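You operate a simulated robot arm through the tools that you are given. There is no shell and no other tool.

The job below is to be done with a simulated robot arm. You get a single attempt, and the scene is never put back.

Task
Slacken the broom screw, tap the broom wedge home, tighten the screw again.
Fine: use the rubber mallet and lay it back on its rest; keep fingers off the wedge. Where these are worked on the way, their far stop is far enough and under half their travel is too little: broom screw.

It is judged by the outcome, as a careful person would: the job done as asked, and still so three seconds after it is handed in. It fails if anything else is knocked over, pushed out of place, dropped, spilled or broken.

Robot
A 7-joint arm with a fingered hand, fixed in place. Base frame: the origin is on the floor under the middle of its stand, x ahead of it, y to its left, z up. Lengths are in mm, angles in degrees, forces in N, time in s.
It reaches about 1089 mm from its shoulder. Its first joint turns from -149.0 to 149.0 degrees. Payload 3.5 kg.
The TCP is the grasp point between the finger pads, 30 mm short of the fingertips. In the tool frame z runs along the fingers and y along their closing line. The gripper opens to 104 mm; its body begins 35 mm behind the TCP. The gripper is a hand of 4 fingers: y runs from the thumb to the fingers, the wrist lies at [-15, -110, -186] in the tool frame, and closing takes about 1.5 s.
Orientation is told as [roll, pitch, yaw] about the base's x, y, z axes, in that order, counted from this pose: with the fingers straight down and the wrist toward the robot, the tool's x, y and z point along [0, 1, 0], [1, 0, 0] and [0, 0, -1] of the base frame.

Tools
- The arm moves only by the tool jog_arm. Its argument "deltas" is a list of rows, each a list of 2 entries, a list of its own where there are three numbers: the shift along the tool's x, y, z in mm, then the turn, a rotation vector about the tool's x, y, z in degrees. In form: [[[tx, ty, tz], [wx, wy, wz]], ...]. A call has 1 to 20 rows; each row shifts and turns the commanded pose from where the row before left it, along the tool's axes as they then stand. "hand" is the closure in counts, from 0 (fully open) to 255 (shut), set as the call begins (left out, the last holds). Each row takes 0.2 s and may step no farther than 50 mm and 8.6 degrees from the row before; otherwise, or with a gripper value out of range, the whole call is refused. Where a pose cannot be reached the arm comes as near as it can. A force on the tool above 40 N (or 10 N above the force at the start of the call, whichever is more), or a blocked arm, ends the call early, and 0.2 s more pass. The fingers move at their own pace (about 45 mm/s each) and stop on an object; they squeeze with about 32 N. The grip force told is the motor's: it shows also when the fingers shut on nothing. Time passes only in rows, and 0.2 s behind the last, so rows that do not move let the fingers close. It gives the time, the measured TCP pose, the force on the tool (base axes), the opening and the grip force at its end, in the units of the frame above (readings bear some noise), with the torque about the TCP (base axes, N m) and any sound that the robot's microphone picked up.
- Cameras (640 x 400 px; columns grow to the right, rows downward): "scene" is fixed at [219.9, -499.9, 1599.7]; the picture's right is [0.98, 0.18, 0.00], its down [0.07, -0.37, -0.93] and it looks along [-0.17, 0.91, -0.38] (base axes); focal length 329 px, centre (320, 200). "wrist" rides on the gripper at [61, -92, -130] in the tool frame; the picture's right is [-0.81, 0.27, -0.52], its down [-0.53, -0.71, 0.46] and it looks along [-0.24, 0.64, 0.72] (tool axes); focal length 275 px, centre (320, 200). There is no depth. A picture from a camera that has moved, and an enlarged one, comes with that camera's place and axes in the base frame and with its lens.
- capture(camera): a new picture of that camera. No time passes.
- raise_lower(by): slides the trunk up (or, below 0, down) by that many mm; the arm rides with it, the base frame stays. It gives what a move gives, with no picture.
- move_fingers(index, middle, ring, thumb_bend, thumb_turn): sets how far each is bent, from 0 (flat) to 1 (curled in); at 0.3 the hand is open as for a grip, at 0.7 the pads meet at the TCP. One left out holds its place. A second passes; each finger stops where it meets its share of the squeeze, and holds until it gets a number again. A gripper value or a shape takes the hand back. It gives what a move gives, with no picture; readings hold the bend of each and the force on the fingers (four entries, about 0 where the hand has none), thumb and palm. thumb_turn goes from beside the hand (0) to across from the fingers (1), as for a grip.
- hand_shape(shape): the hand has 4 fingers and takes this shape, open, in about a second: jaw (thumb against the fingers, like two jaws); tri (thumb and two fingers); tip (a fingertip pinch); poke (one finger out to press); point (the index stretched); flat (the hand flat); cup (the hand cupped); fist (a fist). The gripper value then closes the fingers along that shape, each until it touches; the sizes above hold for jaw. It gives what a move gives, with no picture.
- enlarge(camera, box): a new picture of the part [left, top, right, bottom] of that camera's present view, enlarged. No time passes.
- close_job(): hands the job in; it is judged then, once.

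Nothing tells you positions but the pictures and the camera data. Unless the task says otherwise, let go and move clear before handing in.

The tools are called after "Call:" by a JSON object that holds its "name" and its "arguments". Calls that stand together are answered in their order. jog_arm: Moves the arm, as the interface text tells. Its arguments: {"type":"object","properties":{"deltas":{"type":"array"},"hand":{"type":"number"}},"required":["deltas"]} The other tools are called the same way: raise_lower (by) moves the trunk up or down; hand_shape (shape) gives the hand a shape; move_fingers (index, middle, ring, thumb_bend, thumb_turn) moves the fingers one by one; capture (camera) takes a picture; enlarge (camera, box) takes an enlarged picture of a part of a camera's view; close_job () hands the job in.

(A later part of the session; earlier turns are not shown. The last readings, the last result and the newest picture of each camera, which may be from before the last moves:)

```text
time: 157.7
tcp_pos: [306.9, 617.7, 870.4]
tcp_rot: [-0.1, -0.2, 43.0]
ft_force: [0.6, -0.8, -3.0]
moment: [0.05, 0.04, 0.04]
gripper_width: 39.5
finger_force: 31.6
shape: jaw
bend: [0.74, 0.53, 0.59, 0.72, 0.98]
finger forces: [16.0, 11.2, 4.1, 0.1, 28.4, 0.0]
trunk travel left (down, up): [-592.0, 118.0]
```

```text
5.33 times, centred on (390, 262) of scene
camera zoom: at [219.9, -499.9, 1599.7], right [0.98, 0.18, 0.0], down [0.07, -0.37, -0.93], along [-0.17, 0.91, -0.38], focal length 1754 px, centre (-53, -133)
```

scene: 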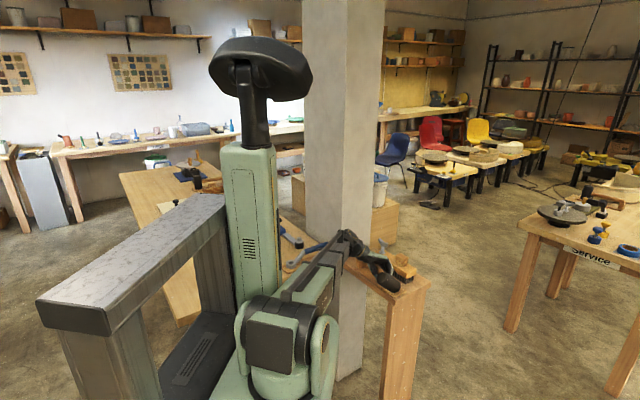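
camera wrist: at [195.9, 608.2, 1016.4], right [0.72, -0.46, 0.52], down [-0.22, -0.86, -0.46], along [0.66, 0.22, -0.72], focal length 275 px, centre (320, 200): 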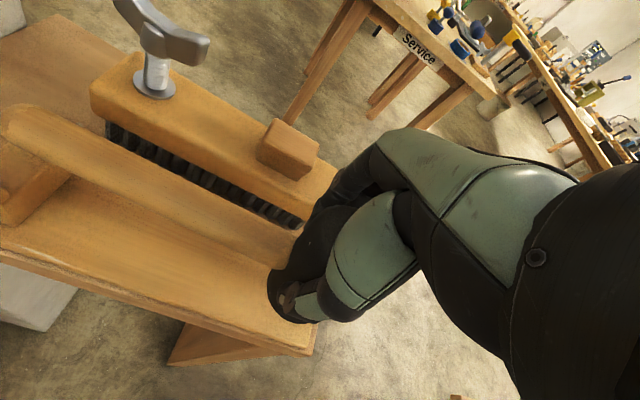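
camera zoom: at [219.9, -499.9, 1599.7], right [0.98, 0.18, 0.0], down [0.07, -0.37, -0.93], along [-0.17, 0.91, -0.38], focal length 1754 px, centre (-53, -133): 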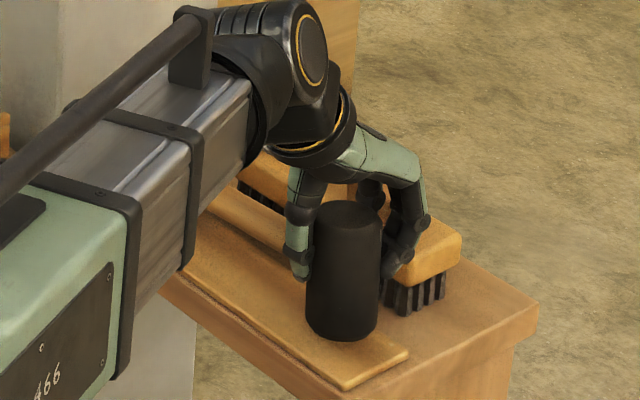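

Nearly right; a touch (1.5°) back the other way centres the handle in the notch. I lower further in small steps.

Call:
{"name": "jog_arm", "arguments": {"deltas": [[[0, 0, 0], [0, 0, 1.5]], [[0, 0, 5], [0, 0, 0]], [[0, 0, 5], [0, 0, 0]], [[0, 0, 2], [0, 0, 0]], [[0, 0, 0], [0, 0, 0]]]}}

Call:
{"name": "enlarge", "arguments": {"camera": "wrist", "box": [0, 80, 320, 320]}}

Call:
{"name": "enlarge", "arguments": {"camera": "scene", "box": [340, 225, 440, 300]}}

```text
time: 158.9
tcp_pos: [306.6, 618.4, 859.8]
tcp_rot: [0.0, -0.1, 41.5]
ft_force: [0.6, -1.1, -1.1]
moment: [0.12, 0.08, 0.06]
gripper_width: 39.0
finger_force: 32.1
shape: jaw
bend: [0.74, 0.53, 0.58, 0.72, 0.98]
finger forces: [16.0, 11.3, 4.1, 0.0, 28.6, 0.0]
trunk travel left (down, up): [-592.0, 118.0]
```

```text
1.67 times, centred on (160, 200) of wrist
camera zoom: at [197.0, 603.9, 989.7], right [0.74, -0.42, 0.52], down [-0.18, -0.87, -0.46], along [0.64, 0.25, -0.72], focal length 459 px, centre (587, 200)
```

zoom: 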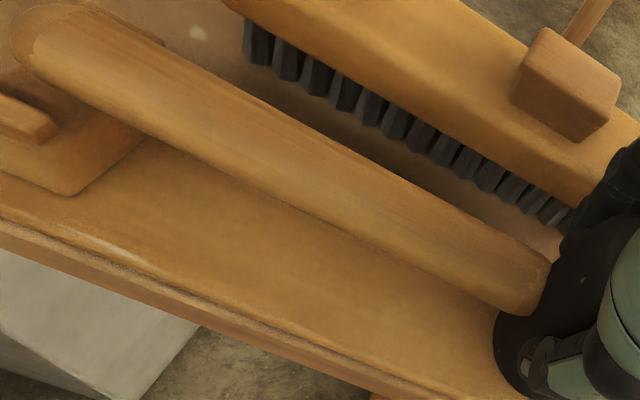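

```text
5.33 times, centred on (390, 262) of scene
camera zoom: at [219.9, -499.9, 1599.7], right [0.98, 0.18, 0.0], down [0.07, -0.37, -0.93], along [-0.17, 0.91, -0.38], focal length 1754 px, centre (-53, -133)
```

zoom: 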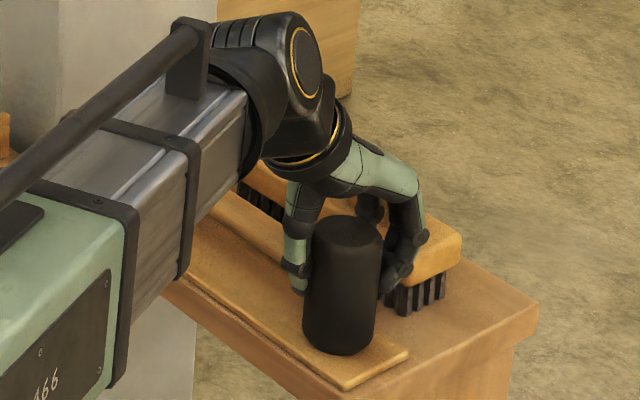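

The handle seems slightly close to the broom-side prong. I lift 4 mm, turn back 1°, and lower again.

Call:
{"name": "jog_arm", "arguments": {"deltas": [[[0, 0, -4], [0, 0, 0]], [[0, 0, 0], [0, 0, -1.0]], [[0, 0, 3], [0, 0, 0]], [[0, 0, 2], [0, 0, 0]], [[0, 0, 1.5], [0, 0, 0]], [[0, 0, 0], [0, 0, 0]]]}}

Call:
{"name": "enlarge", "arguments": {"camera": "wrist", "box": [0, 80, 320, 320]}}

Call:
{"name": "enlarge", "arguments": {"camera": "scene", "box": [340, 225, 440, 300]}}

```text
time: 160.3
tcp_pos: [307.1, 618.5, 856.4]
tcp_rot: [0.1, -0.1, 42.7]
ft_force: [-1.3, -0.5, 8.0]
moment: [0.16, 0.08, -0.02]
gripper_width: 39.4
finger_force: 31.6
shape: jaw
bend: [0.74, 0.53, 0.58, 0.72, 0.98]
finger forces: [17.3, 10.9, 3.5, 0.0, 30.1, 0.0]
trunk travel left (down, up): [-592.0, 118.0]
```

```text
1.67 times, centred on (160, 200) of wrist
camera zoom: at [197.4, 601.6, 987.1], right [0.75, -0.41, 0.52], down [-0.16, -0.87, -0.46], along [0.64, 0.26, -0.72], focal length 459 px, centre (587, 200)
```

zoom: 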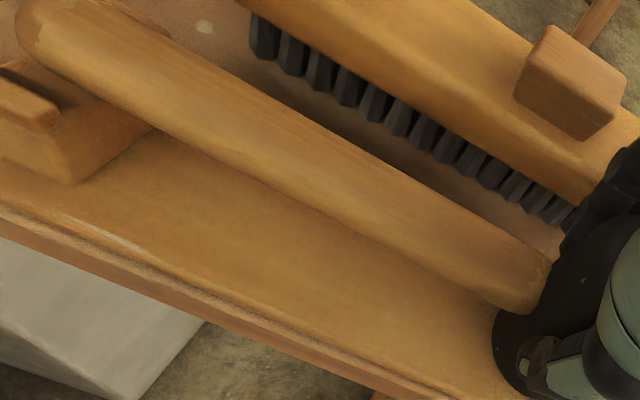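

```text
5.33 times, centred on (390, 262) of scene
camera zoom: at [219.9, -499.9, 1599.7], right [0.98, 0.18, 0.0], down [0.07, -0.37, -0.93], along [-0.17, 0.91, -0.38], focal length 1754 px, centre (-53, -133)
```

zoom: 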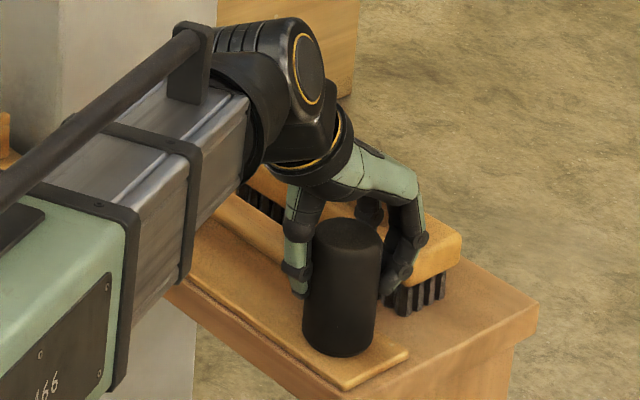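

Seated: the head matches its original picture position to a pixel, the handle lies in the notch. I open the fingers just enough (clear of broom and wedge).

Call:
{"name": "move_fingers", "arguments": {"index": 0.46, "middle": 0.44, "ring": 0.44, "thumb_bend": 0.4}}

Call:
{"name": "enlarge", "arguments": {"camera": "scene", "box": [340, 225, 440, 300]}}

Call:
{"name": "enlarge", "arguments": {"camera": "wrist", "box": [0, 80, 400, 360]}}

```text
time: 161.3
tcp_pos: [307.8, 618.7, 856.2]
tcp_rot: [0.0, -0.1, 42.5]
ft_force: [0.4, -1.5, 0.5]
moment: [0.0, -0.02, -0.07]
gripper_width: 69.4
finger_force: 0.9
shape: fingers
bend: [0.46, 0.45, 0.44, 0.4, 1.0]
finger forces: [0.0, 0.9, 0.0, 0.0, 0.0, 0.1]
trunk travel left (down, up): [-592.0, 118.0]
```

```text
5.33 times, centred on (390, 262) of scene
camera zoom: at [219.9, -499.9, 1599.7], right [0.98, 0.18, 0.0], down [0.07, -0.37, -0.93], along [-0.17, 0.91, -0.38], focal length 1754 px, centre (-53, -133)
```

zoom: 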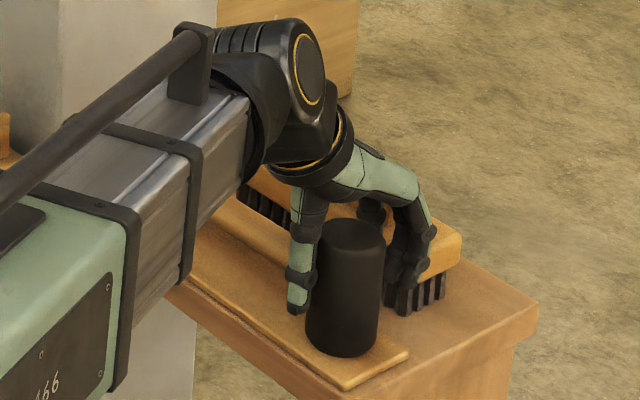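

```text
1.43 times, centred on (200, 220) of wrist
camera zoom: at [197.8, 601.9, 986.3], right [0.75, -0.41, 0.52], down [-0.17, -0.87, -0.46], along [0.64, 0.26, -0.72], focal length 393 px, centre (491, 171)
```

zoom: 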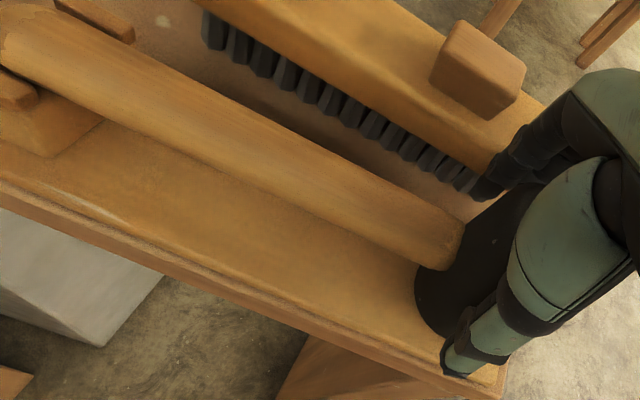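

The mallet lies on its rest, handle between the prongs. I raise the hand straight up, clear of everything.

Call:
{"name": "jog_arm", "arguments": {"deltas": [[[0, -1, -6], [0, 0, 0]], [[0, -1, -12], [0, 0, 0]], [[0, 0, -25], [0, 0, 0]], [[0, 0, -40], [0, 0, 0]], [[0, 0, -40], [0, 0, 0]], [[0, 0, -30], [0, 0, 0]], [[0, 0, 0], [0, 0, 0]]]}}

Call:
{"name": "enlarge", "arguments": {"camera": "scene", "box": [340, 225, 440, 300]}}

Call:
{"name": "capture", "arguments": {"camera": "wrist"}}

```text
time: 162.9
tcp_pos: [306.9, 614.2, 1011.6]
tcp_rot: [0.0, -0.2, 42.5]
ft_force: [-0.7, 0.2, -0.4]
moment: [0.0, 0.01, -0.02]
gripper_width: 69.6
finger_force: 0.1
shape: fingers
bend: [0.46, 0.44, 0.44, 0.4, 1.0]
finger forces: [0.0, 0.0, 0.0, 0.1, 0.0, 0.1]
trunk travel left (down, up): [-592.0, 118.0]
```

```text
5.33 times, centred on (390, 262) of scene
camera zoom: at [219.9, -499.9, 1599.7], right [0.98, 0.18, 0.0], down [0.07, -0.37, -0.93], along [-0.17, 0.91, -0.38], focal length 1754 px, centre (-53, -133)
```

zoom: 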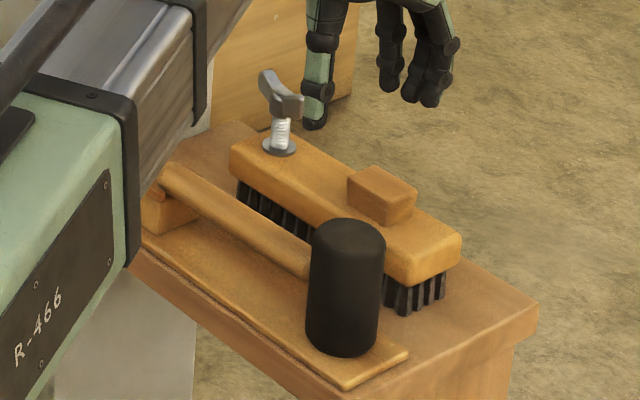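

```text
taken
camera wrist: at [197.3, 598.6, 1140.8], right [0.75, -0.41, 0.52], down [-0.16, -0.87, -0.46], along [0.64, 0.26, -0.72], focal length 275 px, centre (320, 200)
```

wrist: 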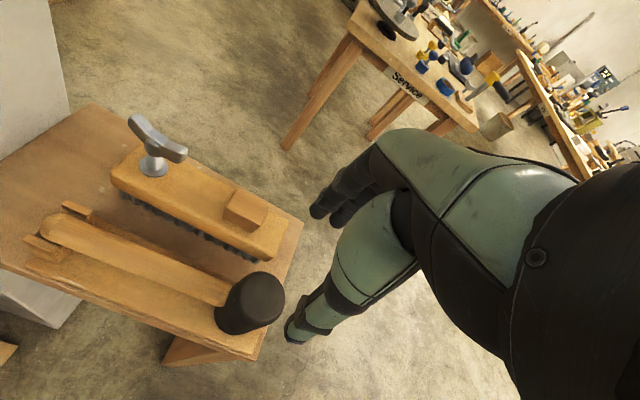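

The mallet is back exactly as it was and the wedge is in. Now the last part: tightening the screw. I open the hand and move above the screw.

Call:
{"name": "jog_arm", "arguments": {"deltas": [[[39.3, 20.9, 2], [0, 0, 0]], [[39.3, 20.9, 2], [0, 0, 0]], [[39.3, 20.9, 2], [0, 0, 0]], [[39.3, 20.9, 2], [0, 0, 0]], [[0, 0, 0], [0, 0, 0]]], "hand": 0}}

Call:
{"name": "enlarge", "arguments": {"camera": "wrist", "box": [180, 220, 340, 340]}}

Call:
{"name": "enlarge", "arguments": {"camera": "scene", "box": [360, 220, 420, 270]}}

```text
time: 164.1
tcp_pos: [261.9, 789.5, 1001.5]
tcp_rot: [0.0, 0.0, 42.4]
ft_force: [-0.2, -0.1, -0.4]
moment: [-0.01, 0.03, 0.0]
gripper_width: 103.7
finger_force: 0.1
shape: jaw
bend: [0.3, 0.3, 0.3, 0.3, 0.98]
finger forces: [0.1, 0.1, 0.1, 0.1, 0.0, 0.0]
trunk travel left (down, up): [-592.0, 118.0]
```

```text
3.33 times, centred on (260, 280) of wrist
camera zoom: at [152.9, 772.5, 1131.9], right [0.75, -0.41, 0.52], down [-0.17, -0.87, -0.46], along [0.64, 0.26, -0.72], focal length 918 px, centre (520, -67)
```

zoom: 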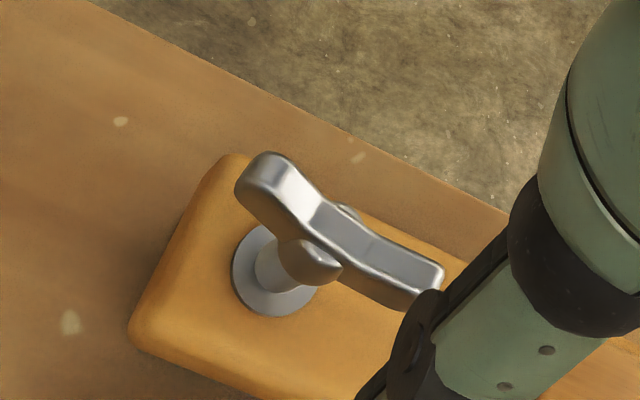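

```text
8.00 times, centred on (390, 245) of scene
camera zoom: at [219.9, -499.9, 1599.7], right [0.98, 0.18, 0.0], down [0.07, -0.37, -0.93], along [-0.17, 0.91, -0.38], focal length 2630 px, centre (-240, -160)
```

zoom: 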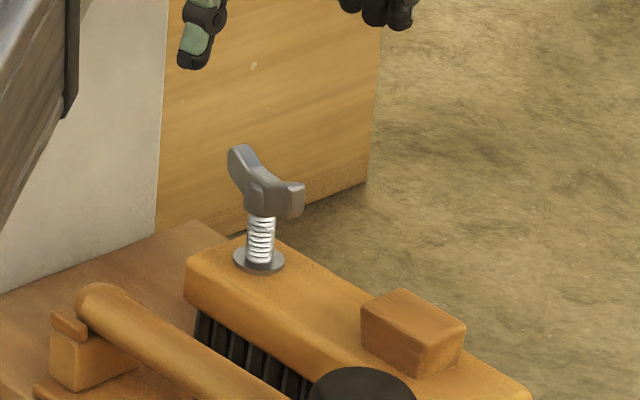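

The wing is still at its slack stop. I turn the hand up here to yaw 184, the end from which a long clockwise stroke is possible.

Call:
{"name": "jog_arm", "arguments": {"deltas": [[[0, 0, 0], [0, 0, -7.87]], [[0, 0, 0], [0, 0, -7.87]], [[0, 0, 0], [0, 0, -7.87]], [[0, 0, 0], [0, 0, -7.87]], [[0, 0, 0], [0, 0, -7.87]], [[0, 0, 0], [0, 0, -7.87]], [[0, 0, 0], [0, 0, -7.87]], [[0, 0, 0], [0, 0, -7.87]], [[0, 0, 0], [0, 0, -7.87]], [[0, 0, 0], [0, 0, -7.87]], [[0, 0, 0], [0, 0, -7.87]], [[0, 0, 0], [0, 0, -7.87]], [[0, 0, 0], [0, 0, -7.87]], [[0, 0, 0], [0, 0, -7.87]], [[0, 0, 0], [0, 0, -7.87]], [[0, 0, 0], [0, 0, -7.87]], [[0, 0, 0], [0, 0, -7.87]], [[0, 0, 0], [0, 0, -7.87]], [[0, 0, 0], [0, 0, 0]]]}}

Call:
{"name": "capture", "arguments": {"camera": "wrist"}}

Call:
{"name": "enlarge", "arguments": {"camera": "wrist", "box": [220, 235, 340, 310]}}

```text
time: 168.1
tcp_pos: [259.2, 785.4, 1001.1]
tcp_rot: [0.0, 0.1, -175.7]
ft_force: [-0.7, 0.7, 0.4]
moment: [0.04, -0.02, -0.01]
gripper_width: 103.6
finger_force: 0.0
shape: jaw
bend: [0.3, 0.3, 0.3, 0.3, 0.98]
finger forces: [0.0, 0.0, 0.0, 0.0, 0.0, 0.1]
out of reach, approached as far as the arm can: row 18
trunk travel left (down, up): [-592.0, 118.0]
```

```text
taken
camera wrist: at [355.2, 731.3, 1131.2], right [-0.33, 0.79, 0.52], down [0.67, 0.59, -0.45], along [-0.66, 0.2, -0.72], focal length 275 px, centre (320, 200)
```

wrist: 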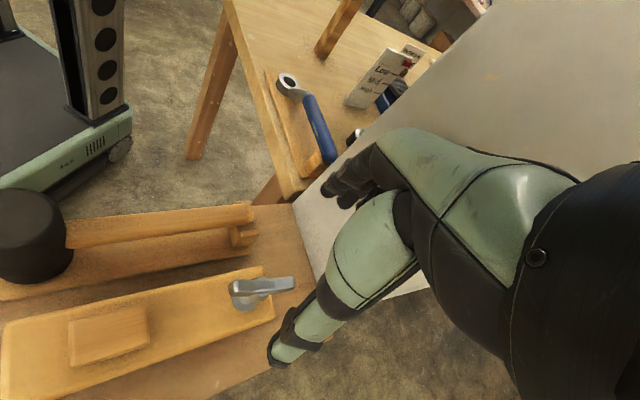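

```text
5.33 times, centred on (280, 272) of wrist
camera zoom: at [355.2, 731.3, 1131.2], right [-0.33, 0.79, 0.52], down [0.67, 0.59, -0.45], along [-0.66, 0.2, -0.72], focal length 1468 px, centre (533, -187)
```

zoom: 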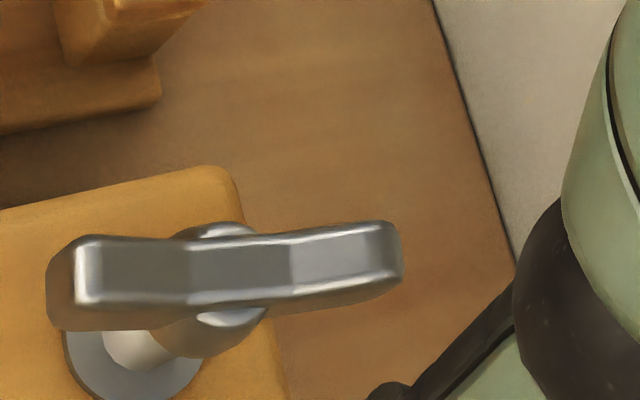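

At yaw 184 the hand is ready. I narrow the fingers a little (the mallet's notch is near), centre over the screw and lower.

Call:
{"name": "move_fingers", "arguments": {"index": 0.42, "middle": 0.42, "ring": 0.42, "thumb_bend": 0.36, "thumb_turn": 1.0}}

Call:
{"name": "jog_arm", "arguments": {"deltas": [[[-0.8, -3.4, 0], [0, 0, 0]], [[0, 0, 25], [0, 0, 0]], [[0, 0, 25], [0, 0, 0]], [[0, 0, 25], [0, 0, 0]], [[0, 0, 0], [0, 0, 0]]]}}

Call:
{"name": "enlarge", "arguments": {"camera": "wrist", "box": [200, 160, 380, 320]}}

```text
time: 169.1
tcp_pos: [260.4, 786.0, 1001.0]
tcp_rot: [-0.1, 0.1, -175.8]
ft_force: [1.0, -0.3, 0.6]
moment: [0.02, 0.01, -0.02]
gripper_width: 81.1
finger_force: 0.1
shape: fingers
bend: [0.42, 0.42, 0.42, 0.36, 0.98]
finger forces: [0.1, 0.0, 0.0, 0.1, 0.0, 0.0]
trunk travel left (down, up): [-592.0, 118.0]
```

```text
time: 170.3
tcp_pos: [263.6, 785.7, 925.8]
tcp_rot: [0.0, 0.0, -175.8]
ft_force: [0.3, 0.9, -0.4]
moment: [-0.03, 0.03, -0.03]
gripper_width: 81.0
finger_force: 0.2
shape: fingers
bend: [0.42, 0.42, 0.42, 0.36, 0.98]
finger forces: [0.0, 0.1, 0.1, 0.0, 0.1, 0.1]
trunk travel left (down, up): [-592.0, 118.0]
```

```text
2.50 times, centred on (290, 240) of wrist
camera zoom: at [359.1, 732.6, 1055.6], right [-0.33, 0.79, 0.52], down [0.67, 0.58, -0.45], along [-0.66, 0.2, -0.73], focal length 688 px, centre (395, 100)
```

zoom: 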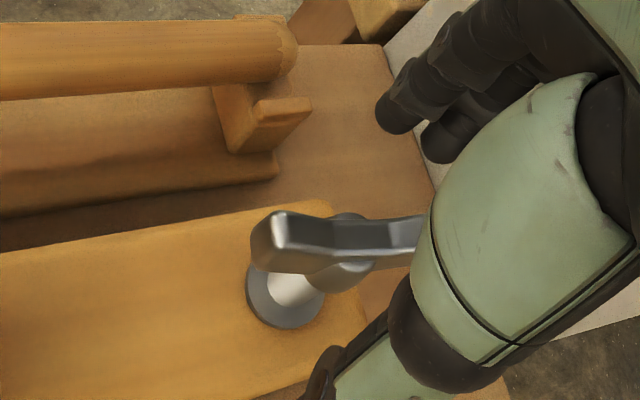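

Well placed around the wing. I lower the last 44 mm and close the jaw, which should swing the wing clockwise into line.

Call:
{"name": "jog_arm", "arguments": {"deltas": [[[0, 0, 20], [0, 0, 0]], [[0, 0, 14], [0, 0, 0]], [[0, 0, 10], [0, 0, 0]], [[0, 0, 0], [0, 0, 0]]]}}

Call:
{"name": "enlarge", "arguments": {"camera": "wrist", "box": [200, 160, 400, 320]}}

Call:
{"name": "jog_arm", "arguments": {"deltas": [[[0, 0, 0], [0, 0, 0]], [[0, 0, 0], [0, 0, 0]], [[0, 0, 0], [0, 0, 0]], [[0, 0, 0], [0, 0, 0]], [[0, 0, 0], [0, 0, 0]], [[0, 0, 0], [0, 0, 0]], [[0, 0, 0], [0, 0, 0]]], "hand": 255}}

Call:
{"name": "enlarge", "arguments": {"camera": "wrist", "box": [200, 160, 400, 320]}}

```text
time: 171.3
tcp_pos: [262.7, 786.2, 880.9]
tcp_rot: [-0.1, 0.1, -175.8]
ft_force: [0.7, 0.9, 0.3]
moment: [0.04, 0.03, -0.01]
gripper_width: 81.2
finger_force: 0.1
shape: fingers
bend: [0.42, 0.42, 0.42, 0.36, 0.98]
finger forces: [0.0, 0.1, 0.0, 0.0, 0.0, 0.0]
trunk travel left (down, up): [-592.0, 118.0]
```

```text
2.50 times, centred on (300, 240) of wrist
camera zoom: at [358.6, 732.8, 1011.3], right [-0.33, 0.79, 0.52], down [0.67, 0.58, -0.45], along [-0.66, 0.2, -0.73], focal length 688 px, centre (370, 100)
```

zoom: 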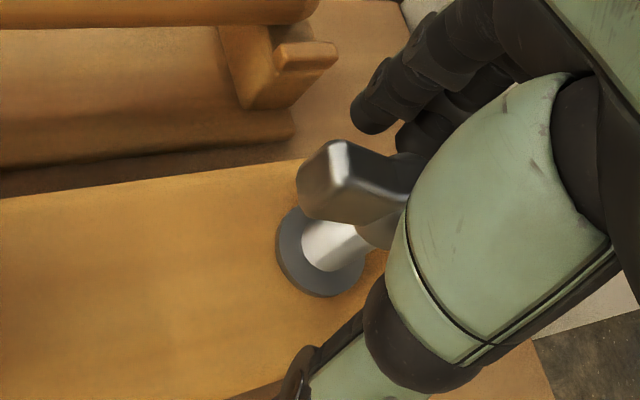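

```text
time: 172.9
tcp_pos: [263.1, 786.8, 881.1]
tcp_rot: [0.0, 0.1, -175.8]
ft_force: [2.8, 5.2, -1.5]
moment: [-0.04, -0.19, 0.02]
gripper_width: 5.5
finger_force: 32.2
shape: jaw
bend: [0.72, 0.71, 0.7, 0.73, 1.0]
finger forces: [16.6, 6.0, 4.9, 0.1, 26.4, 0.0]
trunk travel left (down, up): [-592.0, 118.0]
```

```text
2.50 times, centred on (300, 240) of wrist
camera zoom: at [359.1, 733.5, 1011.0], right [-0.33, 0.79, 0.52], down [0.67, 0.58, -0.45], along [-0.66, 0.2, -0.73], focal length 688 px, centre (370, 100)
```

zoom: 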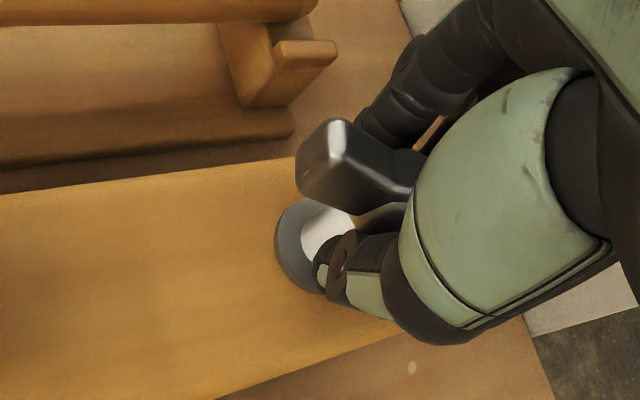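

Gripped. Now I turn clockwise, watching that the wing follows.

Call:
{"name": "jog_arm", "arguments": {"deltas": [[[0, 0, 0], [0, 0, 7]], [[0, 0, 0.1], [0, 0, 7]], [[0, 0, 0.1], [0, 0, 7]], [[0, 0, 0.1], [0, 0, 7]], [[0, 0, 0.1], [0, 0, 7]], [[0, 0, 0], [0, 0, 0]]]}}

Call:
{"name": "enlarge", "arguments": {"camera": "wrist", "box": [200, 160, 400, 320]}}

Call:
{"name": "jog_arm", "arguments": {"deltas": [[[0, 0, 0.1], [0, 0, 7]], [[0, 0, 0.1], [0, 0, 7]], [[0, 0, 0.1], [0, 0, 7]], [[0, 0, 0.1], [0, 0, 7]], [[0, 0, 0.1], [0, 0, 7]], [[0, 0, 0], [0, 0, 0]]]}}

Call:
{"name": "enlarge", "arguments": {"camera": "wrist", "box": [200, 160, 400, 320]}}

```text
time: 174.3
tcp_pos: [263.8, 786.0, 881.9]
tcp_rot: [0.0, 0.0, 149.2]
ft_force: [9.0, -3.7, -5.3]
moment: [-0.3, -0.26, 0.01]
gripper_width: 5.2
finger_force: 31.6
shape: jaw
bend: [0.72, 0.71, 0.7, 0.73, 1.0]
finger forces: [15.9, 5.9, 4.7, 0.1, 30.6, 0.2]
trunk travel left (down, up): [-592.0, 118.0]
```

```text
2.50 times, centred on (300, 240) of wrist
camera zoom: at [311.1, 687.4, 1011.2], right [0.18, 0.84, 0.52], down [0.89, 0.09, -0.46], along [-0.43, 0.54, -0.72], focal length 688 px, centre (370, 100)
```

zoom: 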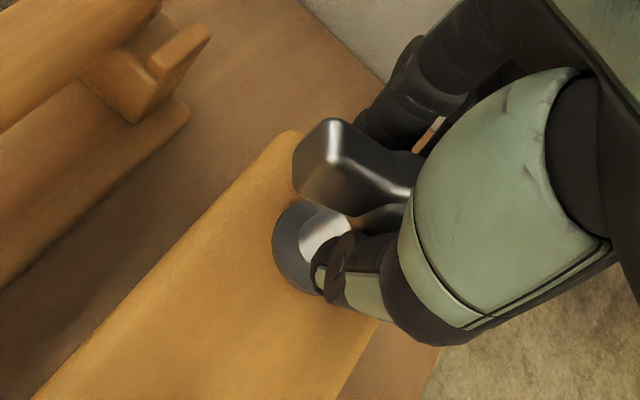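

```text
time: 175.7
tcp_pos: [264.0, 787.2, 882.4]
tcp_rot: [0.0, 0.0, 114.1]
ft_force: [8.6, -13.2, -9.0]
moment: [-0.55, -0.16, 0.06]
gripper_width: 5.2
finger_force: 32.4
shape: jaw
bend: [0.72, 0.71, 0.7, 0.72, 1.0]
finger forces: [14.3, 6.6, 4.6, 0.1, 32.7, 0.0]
trunk travel left (down, up): [-592.0, 118.0]
```

```text
2.50 times, centred on (300, 240) of wrist
camera zoom: at [245.0, 677.5, 1011.4], right [0.63, 0.58, 0.52], down [0.78, -0.43, -0.46], along [-0.04, 0.69, -0.72], focal length 688 px, centre (370, 100)
```

zoom: 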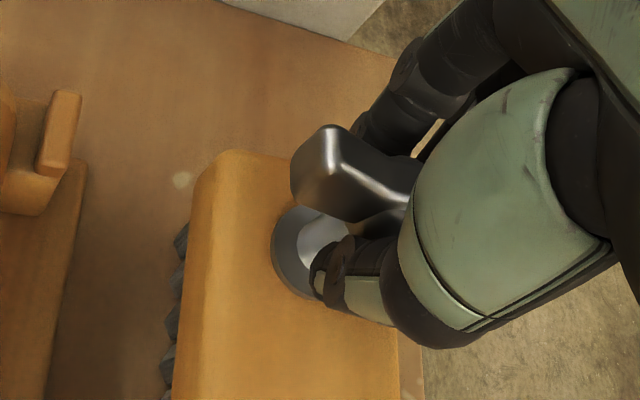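

The wing follows one-to-one, and the screw is drawing down, so I follow it slightly downward and continue.

Call:
{"name": "jog_arm", "arguments": {"deltas": [[[0, 0, 0.5], [0, 0, 7]], [[0, 0, 0.5], [0, 0, 7]], [[0, 0, 0.4], [0, 0, 7]], [[0, 0, 0.4], [0, 0, 7]], [[0, 0, 0.3], [0, 0, 7]], [[0, 0, 0], [0, 0, 0]]]}}

Call:
{"name": "enlarge", "arguments": {"camera": "wrist", "box": [200, 160, 400, 320]}}

Call:
{"name": "jog_arm", "arguments": {"deltas": [[[0, 0, 0.3], [0, 0, 6]], [[0, 0, 0.3], [0, 0, 6]], [[0, 0, 0.3], [0, 0, 6]], [[0, 0, 0], [0, 0, 0]]]}}

Call:
{"name": "enlarge", "arguments": {"camera": "wrist", "box": [200, 160, 400, 320]}}

```text
time: 177.1
tcp_pos: [263.6, 785.2, 881.7]
tcp_rot: [0.1, -0.2, 79.0]
ft_force: [3.5, -17.9, 2.7]
moment: [-0.57, 0.14, 0.02]
gripper_width: 5.1
finger_force: 32.1
shape: jaw
bend: [0.72, 0.71, 0.7, 0.72, 1.0]
finger forces: [13.8, 7.8, 4.7, 0.0, 34.1, 0.0]
trunk travel left (down, up): [-592.0, 118.0]
```

```text
2.50 times, centred on (300, 240) of wrist
camera zoom: at [185.3, 706.7, 1010.6], right [0.85, 0.12, 0.52], down [0.39, -0.8, -0.46], along [0.36, 0.59, -0.72], focal length 688 px, centre (370, 100)
```

zoom: 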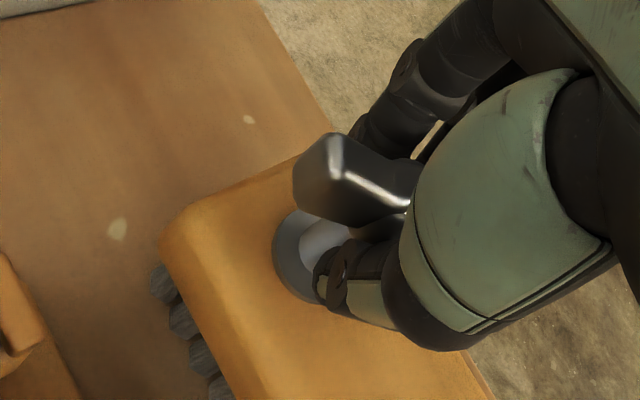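

```text
time: 178.1
tcp_pos: [263.6, 784.4, 881.1]
tcp_rot: [0.0, -0.2, 61.0]
ft_force: [-0.4, -20.4, 6.5]
moment: [-0.6, 0.22, 0.03]
gripper_width: 4.9
finger_force: 32.2
shape: jaw
bend: [0.72, 0.71, 0.7, 0.72, 1.0]
finger forces: [13.2, 9.8, 5.0, 0.1, 34.8, 0.1]
trunk travel left (down, up): [-592.0, 118.0]
```

```text
2.50 times, centred on (300, 240) of wrist
camera zoom: at [164.5, 734.4, 1010.4], right [0.84, -0.15, 0.52], down [0.12, -0.88, -0.46], along [0.53, 0.45, -0.72], focal length 688 px, centre (370, 100)
```

zoom: 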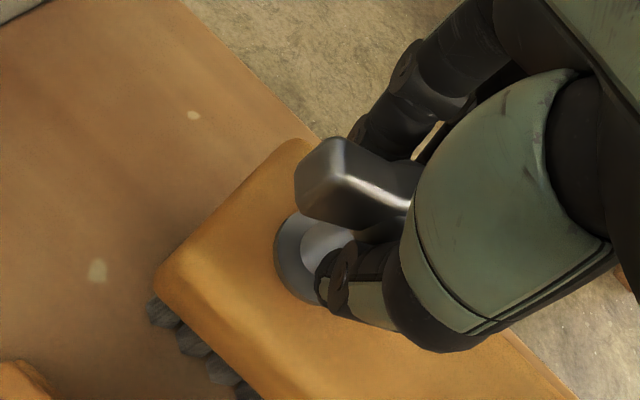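

Following well; I relieve the sideways load a little and continue with smaller steps, watching the torque.

Call:
{"name": "jog_arm", "arguments": {"deltas": [[[-0.7, -1.3, 0], [0, 0, 5]], [[0, 0, 0], [0, 0, 5]], [[0, 0, 0], [0, 0, 5]], [[0, 0, 0], [0, 0, 0]]]}}

Call:
{"name": "enlarge", "arguments": {"camera": "wrist", "box": [200, 160, 400, 320]}}

Call:
{"name": "enlarge", "arguments": {"camera": "scene", "box": [350, 190, 430, 290]}}

```text
time: 179.1
tcp_pos: [261.0, 784.4, 879.2]
tcp_rot: [0.1, -0.1, 46.2]
ft_force: [0.5, -12.8, 10.5]
moment: [-0.3, 0.23, 0.05]
gripper_width: 5.7
finger_force: 32.0
shape: jaw
bend: [0.72, 0.71, 0.7, 0.73, 1.0]
finger forces: [16.5, 9.8, 5.0, 0.0, 31.5, 0.0]
trunk travel left (down, up): [-592.0, 118.0]
```

```text
2.50 times, centred on (300, 240) of wrist
camera zoom: at [154.3, 760.6, 1010.1], right [0.77, -0.36, 0.52], down [-0.11, -0.88, -0.46], along [0.62, 0.3, -0.72], focal length 688 px, centre (370, 100)
```

zoom: 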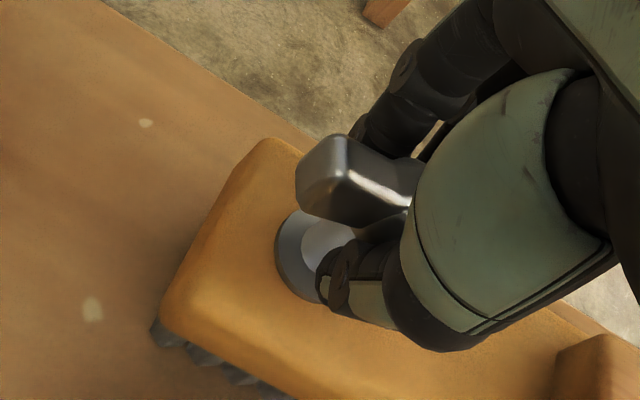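

```text
4.00 times, centred on (390, 240) of scene
camera zoom: at [219.9, -499.9, 1599.7], right [0.98, 0.18, 0.0], down [0.07, -0.37, -0.93], along [-0.17, 0.91, -0.38], focal length 1315 px, centre (40, 40)
```

zoom: 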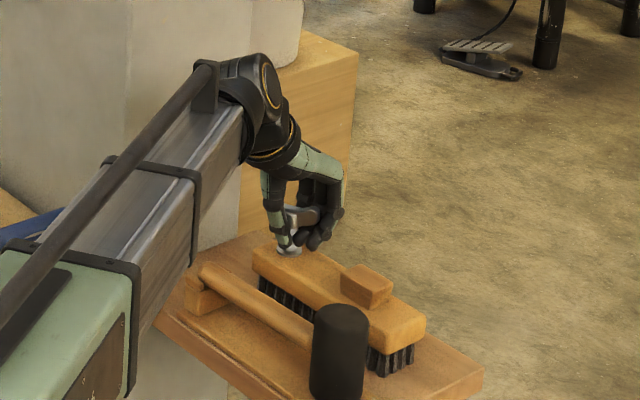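

No stop yet; the wing lags the hand by some degrees. I continue clockwise carefully toward yaw 30.

Call:
{"name": "jog_arm", "arguments": {"deltas": [[[0, -0.5, -0.8], [0, 0, 4]], [[0, 0, 0], [0, 0, 4]], [[0, 0, 0], [0, 0, 4]], [[0, 0, 0], [0, 0, 0]]]}}

Call:
{"name": "enlarge", "arguments": {"camera": "wrist", "box": [200, 160, 400, 320]}}

```text
time: 180.1
tcp_pos: [262.4, 783.1, 880.4]
tcp_rot: [0.1, -0.1, 34.2]
ft_force: [-2.1, -9.6, 8.2]
moment: [-0.28, 0.29, 0.08]
gripper_width: 5.5
finger_force: 32.2
shape: jaw
bend: [0.72, 0.71, 0.7, 0.73, 1.0]
finger forces: [16.9, 10.2, 5.2, 0.0, 30.2, 0.1]
trunk travel left (down, up): [-592.0, 118.0]
```

```text
2.50 times, centred on (300, 240) of wrist
camera zoom: at [151.3, 783.3, 1010.3], right [0.68, -0.52, 0.52], down [-0.29, -0.84, -0.46], along [0.67, 0.16, -0.72], focal length 688 px, centre (370, 100)
```

zoom: 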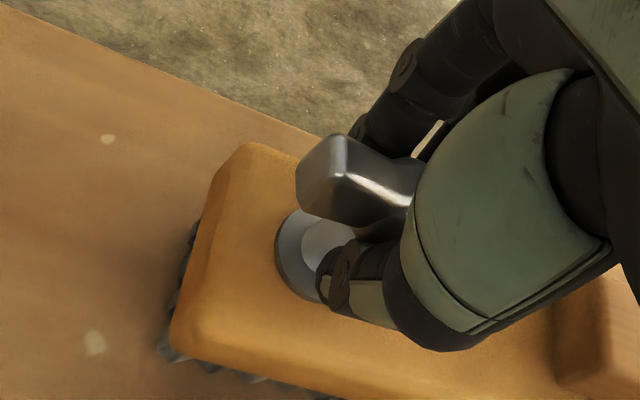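

The wing still follows; it is now near its original line. I continue in 3° steps until I feel the stop.

Call:
{"name": "jog_arm", "arguments": {"deltas": [[[0, 0, -0.5], [0, 0, 3]], [[0, 0, 0], [0, 0, 3]], [[0, 0, 0], [0, 0, 3]], [[0, 0, 0], [0, 0, 0]]]}}

Call:
{"name": "enlarge", "arguments": {"camera": "wrist", "box": [200, 160, 400, 320]}}

Call:
{"name": "capture", "arguments": {"camera": "scene"}}

```text
time: 181.1
tcp_pos: [262.6, 784.3, 881.3]
tcp_rot: [0.0, -0.1, 25.1]
ft_force: [-6.9, -13.6, 0.1]
moment: [-0.29, 0.43, 0.13]
gripper_width: 5.6
finger_force: 31.9
shape: jaw
bend: [0.72, 0.71, 0.7, 0.72, 1.0]
finger forces: [13.7, 12.5, 5.5, 0.0, 32.0, 0.1]
trunk travel left (down, up): [-592.0, 118.0]
```

```text
2.50 times, centred on (300, 240) of wrist
camera zoom: at [152.7, 801.1, 1010.7], right [0.59, -0.62, 0.52], down [-0.42, -0.79, -0.46], along [0.69, 0.05, -0.72], focal length 688 px, centre (370, 100)
```

zoom: 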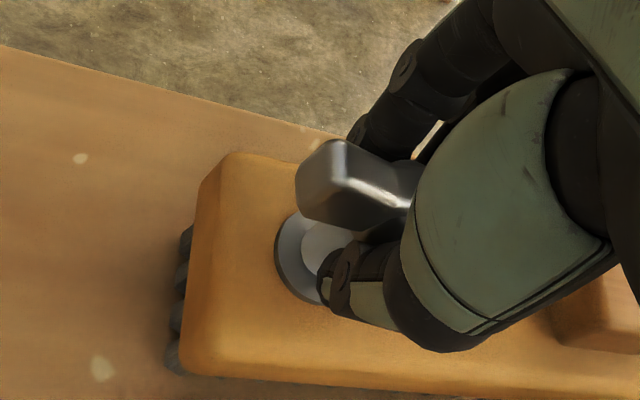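

```text
taken
```

scene: 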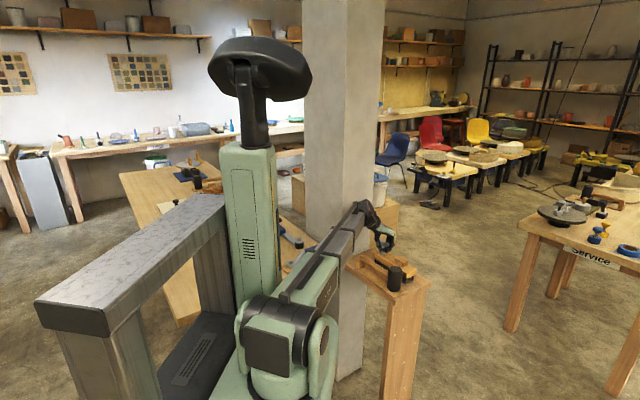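

Torque rises only slightly, and I'm near the pillar limit of this stroke. I open, lift, and measure the wing's angle before the final tightening.

Call:
{"name": "jog_arm", "arguments": {"deltas": [[[0, 0, 0], [0, 0, 0]], [[0, 0, 0], [0, 0, 0]], [[0, 0, 0], [0, 0, 0]], [[0, 0, 0], [0, 0, 0]], [[0, 0, 0], [0, 0, 0]], [[0, 0, 0], [0, 0, 0]], [[0, 0, 0], [0, 0, 0]]], "hand": 0}}

Call:
{"name": "jog_arm", "arguments": {"deltas": [[[0, 0, -20], [0, 0, 0]], [[0, 0, -40], [0, 0, 0]], [[0, 0, -40], [0, 0, 0]], [[0, 0, 0], [0, 0, 0]]]}}

Call:
{"name": "enlarge", "arguments": {"camera": "wrist", "box": [180, 220, 340, 340]}}

Call:
{"name": "enlarge", "arguments": {"camera": "scene", "box": [340, 225, 440, 300]}}

```text
time: 182.7
tcp_pos: [263.2, 785.4, 880.4]
tcp_rot: [0.0, -0.1, 25.2]
ft_force: [0.5, 0.5, -0.1]
moment: [-0.04, 0.03, 0.04]
gripper_width: 103.2
finger_force: 0.1
shape: jaw
bend: [0.3, 0.3, 0.3, 0.3, 0.98]
finger forces: [0.1, 0.0, 0.0, 0.0, 0.0, 0.1]
trunk travel left (down, up): [-592.0, 118.0]
```

```text
time: 183.7
tcp_pos: [262.6, 785.2, 981.6]
tcp_rot: [0.0, -0.1, 25.2]
ft_force: [0.5, -0.1, 0.3]
moment: [-0.03, 0.0, 0.0]
gripper_width: 103.9
finger_force: 0.1
shape: jaw
bend: [0.3, 0.3, 0.3, 0.3, 0.98]
finger forces: [0.0, 0.0, 0.1, 0.0, 0.1, 0.1]
trunk travel left (down, up): [-592.0, 118.0]
```

```text
3.33 times, centred on (260, 280) of wrist
camera zoom: at [153.0, 801.5, 1110.6], right [0.59, -0.62, 0.52], down [-0.42, -0.79, -0.46], along [0.69, 0.05, -0.72], focal length 918 px, centre (520, -67)
```

zoom: 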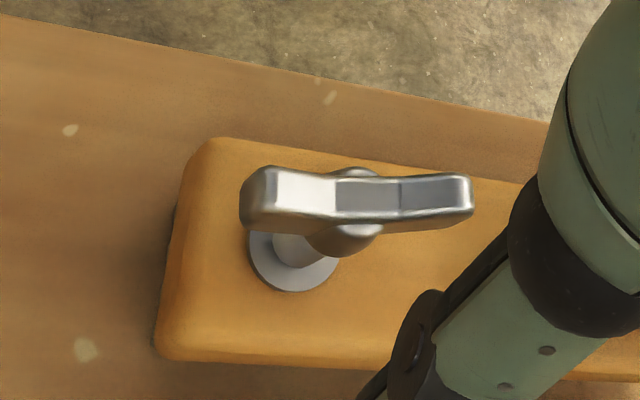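

```text
5.33 times, centred on (390, 262) of scene
camera zoom: at [219.9, -499.9, 1599.7], right [0.98, 0.18, 0.0], down [0.07, -0.37, -0.93], along [-0.17, 0.91, -0.38], focal length 1754 px, centre (-53, -133)
```

zoom: 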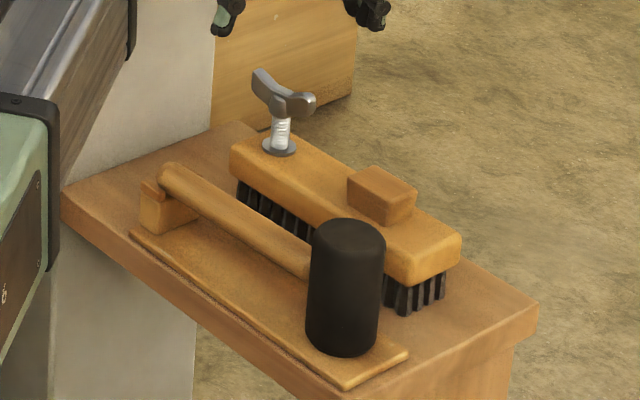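

The wing is at about −39°, so roughly 6° short of its original tight line. I regrip squarely at yaw 51 and turn it home.

Call:
{"name": "jog_arm", "arguments": {"deltas": [[[0, 0, 0], [0, 0, -6.5]], [[0, 0, 0], [0, 0, -6.5]], [[0, 0, 0], [0, 0, -6.5]], [[0, 0, 0], [0, 0, -6.3]], [[0.5, 1, 0], [0, 0, 0]], [[0, 0, 25], [0, 0, 0]], [[0, 0, 25], [0, 0, 0]], [[0, 0, 25], [0, 0, 0]], [[0, 0, 25], [0, 0, 0]], [[0, 0, 0], [0, 0, 0]]]}}

Call:
{"name": "jog_arm", "arguments": {"deltas": [[[0, 0, 0], [0, 0, 0]], [[0, 0, 0], [0, 0, 0]], [[0, 0, 0], [0, 0, 0]], [[0, 0, 0], [0, 0, 0]], [[0, 0, 0], [0, 0, 0]], [[0, 0, 0], [0, 0, 0]], [[0, 0, 0], [0, 0, 0]], [[0, 0, 0], [0, 0, 0]]], "hand": 255}}

Call:
{"name": "enlarge", "arguments": {"camera": "wrist", "box": [200, 160, 400, 320]}}

```text
time: 185.9
tcp_pos: [263.9, 786.8, 879.7]
tcp_rot: [0.1, -0.1, 51.0]
ft_force: [0.8, -0.9, -0.2]
moment: [-0.02, -0.02, -0.02]
gripper_width: 103.8
finger_force: 0.0
shape: jaw
bend: [0.3, 0.3, 0.3, 0.3, 0.98]
finger forces: [0.0, 0.0, 0.1, 0.0, 0.0, 0.0]
trunk travel left (down, up): [-592.0, 118.0]
```

```text
time: 187.7
tcp_pos: [264.7, 783.7, 879.3]
tcp_rot: [0.0, 0.1, 51.0]
ft_force: [-2.1, -8.9, -1.4]
moment: [-0.12, 0.07, -0.06]
gripper_width: 3.5
finger_force: 31.9
shape: jaw
bend: [0.71, 0.7, 0.7, 0.74, 1.0]
finger forces: [17.9, 5.8, 0.0, 0.0, 28.6, 0.0]
trunk travel left (down, up): [-592.0, 118.0]
```

```text
2.50 times, centred on (300, 240) of wrist
camera zoom: at [158.1, 752.6, 1009.5], right [0.8, -0.3, 0.52], down [-0.04, -0.89, -0.45], along [0.6, 0.35, -0.72], focal length 688 px, centre (370, 100)
```

zoom: 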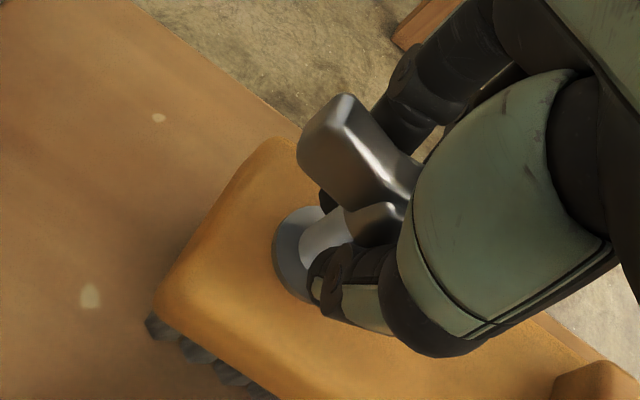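

Squarely gripped. I turn clockwise now in small steps and watch the torque build.

Call:
{"name": "jog_arm", "arguments": {"deltas": [[[-0.5, -1, 0], [0, 0, 4]], [[0, 0, 0], [0, 0, 4]], [[0, 0, 0], [0, 0, 4]], [[0, 0, 0], [0, 0, 0]]]}}

Call:
{"name": "enlarge", "arguments": {"camera": "wrist", "box": [200, 160, 400, 320]}}

Call:
{"name": "jog_arm", "arguments": {"deltas": [[[0, 0, 0], [0, 0, 4]], [[0, 0, 0], [0, 0, 4]], [[0, 0, 0], [0, 0, 4]], [[0, 0, 0], [0, 0, 0]]]}}

Call:
{"name": "enlarge", "arguments": {"camera": "wrist", "box": [200, 160, 400, 320]}}

```text
time: 188.7
tcp_pos: [263.7, 784.0, 878.5]
tcp_rot: [-0.1, 0.1, 38.9]
ft_force: [0.2, -6.1, -8.8]
moment: [-0.11, 0.1, 0.13]
gripper_width: 2.9
finger_force: 32.0
shape: jaw
bend: [0.71, 0.7, 0.7, 0.74, 1.0]
finger forces: [16.9, 8.6, 4.5, 0.0, 29.7, 0.0]
trunk travel left (down, up): [-592.0, 118.0]
```

```text
2.50 times, centred on (300, 240) of wrist
camera zoom: at [153.4, 775.1, 1009.7], right [0.72, -0.46, 0.52], down [-0.22, -0.86, -0.46], along [0.66, 0.22, -0.72], focal length 688 px, centre (370, 100)
```

zoom: 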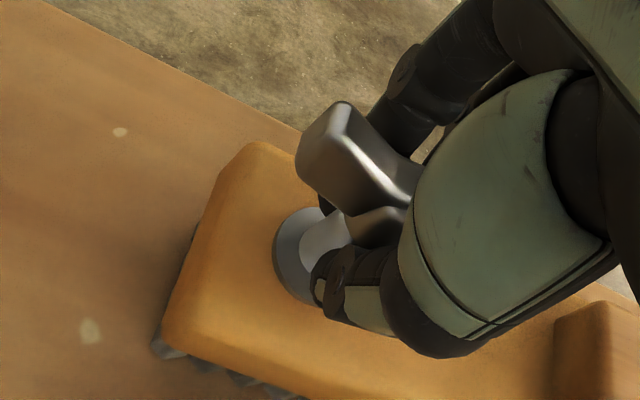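

```text
time: 189.7
tcp_pos: [262.8, 785.0, 879.4]
tcp_rot: [0.0, -0.1, 26.9]
ft_force: [2.9, -3.8, -8.5]
moment: [-0.07, 0.07, 0.21]
gripper_width: 2.8
finger_force: 32.0
shape: jaw
bend: [0.71, 0.7, 0.7, 0.74, 1.0]
finger forces: [17.5, 16.8, 4.6, 0.1, 29.7, 0.1]
trunk travel left (down, up): [-592.0, 118.0]
```

```text
2.50 times, centred on (300, 240) of wrist
camera zoom: at [153.2, 798.2, 1009.7], right [0.61, -0.6, 0.52], down [-0.39, -0.8, -0.46], along [0.69, 0.08, -0.72], focal length 688 px, centre (370, 100)
```

zoom: 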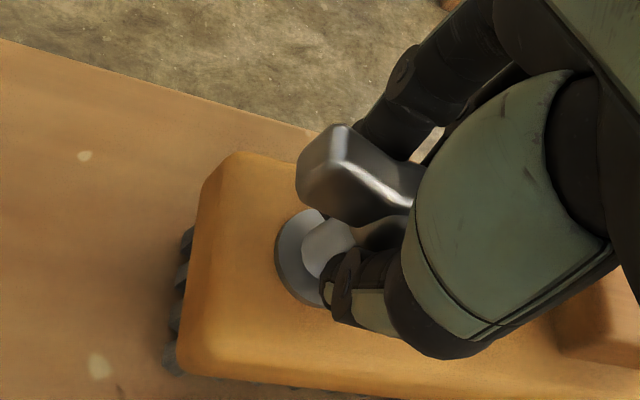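

The wing has come round to about −48° and is now lagging the hand, so the stop is near. I press on a little to make it firmly tight.

Call:
{"name": "jog_arm", "arguments": {"deltas": [[[0, 0, 0], [0, 0, 4]], [[0, 0, 0], [0, 0, 3]], [[0, 0, 0], [0, 0, 0]]]}}

Call:
{"name": "enlarge", "arguments": {"camera": "wrist", "box": [200, 160, 400, 320]}}

Call:
{"name": "capture", "arguments": {"camera": "wrist"}}

```text
time: 190.5
tcp_pos: [262.7, 785.2, 880.4]
tcp_rot: [0.0, 0.0, 20.0]
ft_force: [3.5, -0.6, -11.4]
moment: [-0.11, 0.13, 0.32]
gripper_width: 3.1
finger_force: 32.0
shape: jaw
bend: [0.71, 0.7, 0.7, 0.74, 1.0]
finger forces: [17.7, 25.2, 4.0, 0.1, 29.4, 0.1]
trunk travel left (down, up): [-592.0, 118.0]
```

```text
2.50 times, centred on (300, 240) of wrist
camera zoom: at [155.5, 811.8, 1009.7], right [0.53, -0.67, 0.52], down [-0.49, -0.74, -0.46], along [0.69, -0.01, -0.72], focal length 688 px, centre (370, 100)
```

zoom: 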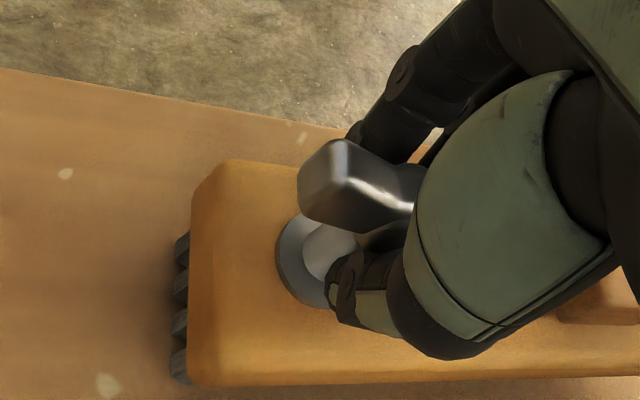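

```text
taken
camera wrist: at [155.5, 811.8, 1009.7], right [0.53, -0.67, 0.52], down [-0.49, -0.74, -0.46], along [0.69, -0.01, -0.72], focal length 275 px, centre (320, 200)
```

wrist: 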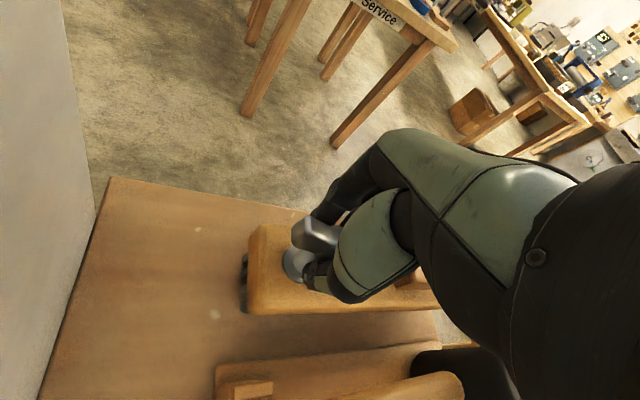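

The wing stays at about −47° while the hand goes on and torque rises, so the screw is at its tight stop. I ease back to take off the load, then open and lift to verify.

Call:
{"name": "jog_arm", "arguments": {"deltas": [[[0, 0, 0], [0, 0, -6]], [[0, 0, 0], [0, 0, -6]], [[0, 0, 0], [0, 0, 0]]]}}

Call:
{"name": "jog_arm", "arguments": {"deltas": [[[0, 0, 0], [0, 0, 0]], [[0, 0, 0], [0, 0, 0]], [[0, 0, 0], [0, 0, 0]], [[0, 0, 0], [0, 0, 0]], [[0, 0, 0], [0, 0, 0]], [[0, 0, 0], [0, 0, 0]], [[0, 0, 0], [0, 0, 0]]], "hand": 0}}

Call:
{"name": "jog_arm", "arguments": {"deltas": [[[0, 0, -20], [0, 0, 0]], [[0, 0, -40], [0, 0, 0]], [[0, 0, -40], [0, 0, 0]], [[0, 0, 0], [0, 0, 0]]]}}

Call:
{"name": "enlarge", "arguments": {"camera": "wrist", "box": [180, 220, 340, 340]}}

Call:
{"name": "enlarge", "arguments": {"camera": "scene", "box": [340, 225, 440, 300]}}

```text
time: 191.3
tcp_pos: [263.8, 784.5, 879.4]
tcp_rot: [0.1, 0.0, 32.0]
ft_force: [3.7, -6.6, -7.1]
moment: [0.02, 0.1, -0.04]
gripper_width: 3.1
finger_force: 31.6
shape: jaw
bend: [0.71, 0.7, 0.7, 0.74, 1.0]
finger forces: [20.1, 11.8, 9.4, 0.0, 28.1, 0.0]
trunk travel left (down, up): [-592.0, 118.0]
```

```text
time: 192.9
tcp_pos: [261.8, 783.0, 879.3]
tcp_rot: [0.0, -0.1, 32.0]
ft_force: [0.2, 0.7, -0.6]
moment: [-0.01, -0.02, -0.01]
gripper_width: 103.6
finger_force: 0.1
shape: jaw
bend: [0.3, 0.3, 0.3, 0.3, 0.98]
finger forces: [0.0, 0.0, 0.1, 0.0, 0.0, 0.1]
trunk travel left (down, up): [-592.0, 118.0]
```

```text
time: 193.9
tcp_pos: [261.6, 782.5, 979.7]
tcp_rot: [0.0, -0.2, 32.0]
ft_force: [0.2, -0.1, -0.3]
moment: [0.02, 0.05, 0.02]
gripper_width: 103.8
finger_force: 0.1
shape: jaw
bend: [0.3, 0.3, 0.3, 0.3, 0.98]
finger forces: [0.0, 0.1, 0.1, 0.1, 0.0, 0.0]
trunk travel left (down, up): [-592.0, 118.0]
```

```text
3.33 times, centred on (260, 280) of wrist
camera zoom: at [151.8, 786.6, 1110.4], right [0.66, -0.54, 0.52], down [-0.32, -0.83, -0.46], along [0.68, 0.14, -0.72], focal length 918 px, centre (520, -67)
```

zoom: 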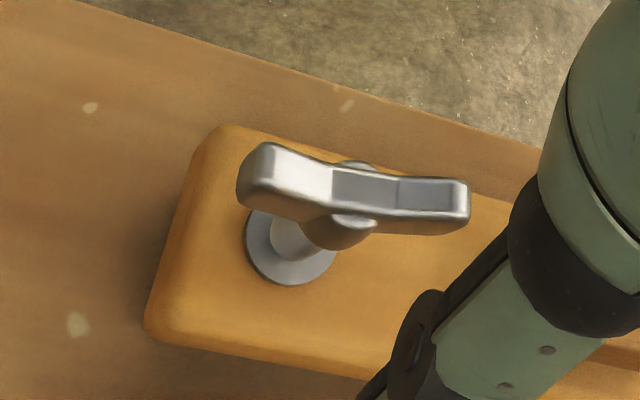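

```text
5.33 times, centred on (390, 262) of scene
camera zoom: at [219.9, -499.9, 1599.7], right [0.98, 0.18, 0.0], down [0.07, -0.37, -0.93], along [-0.17, 0.91, -0.38], focal length 1754 px, centre (-53, -133)
```

zoom: 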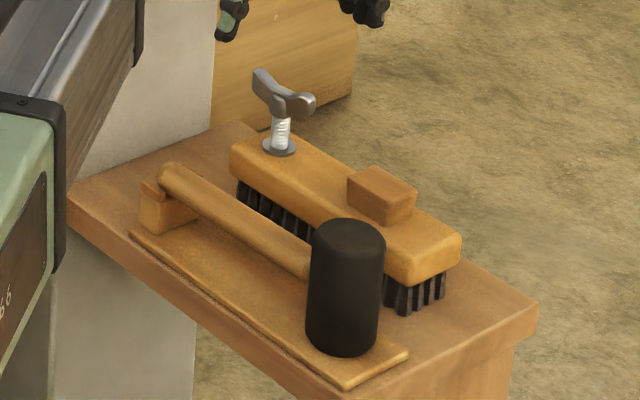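

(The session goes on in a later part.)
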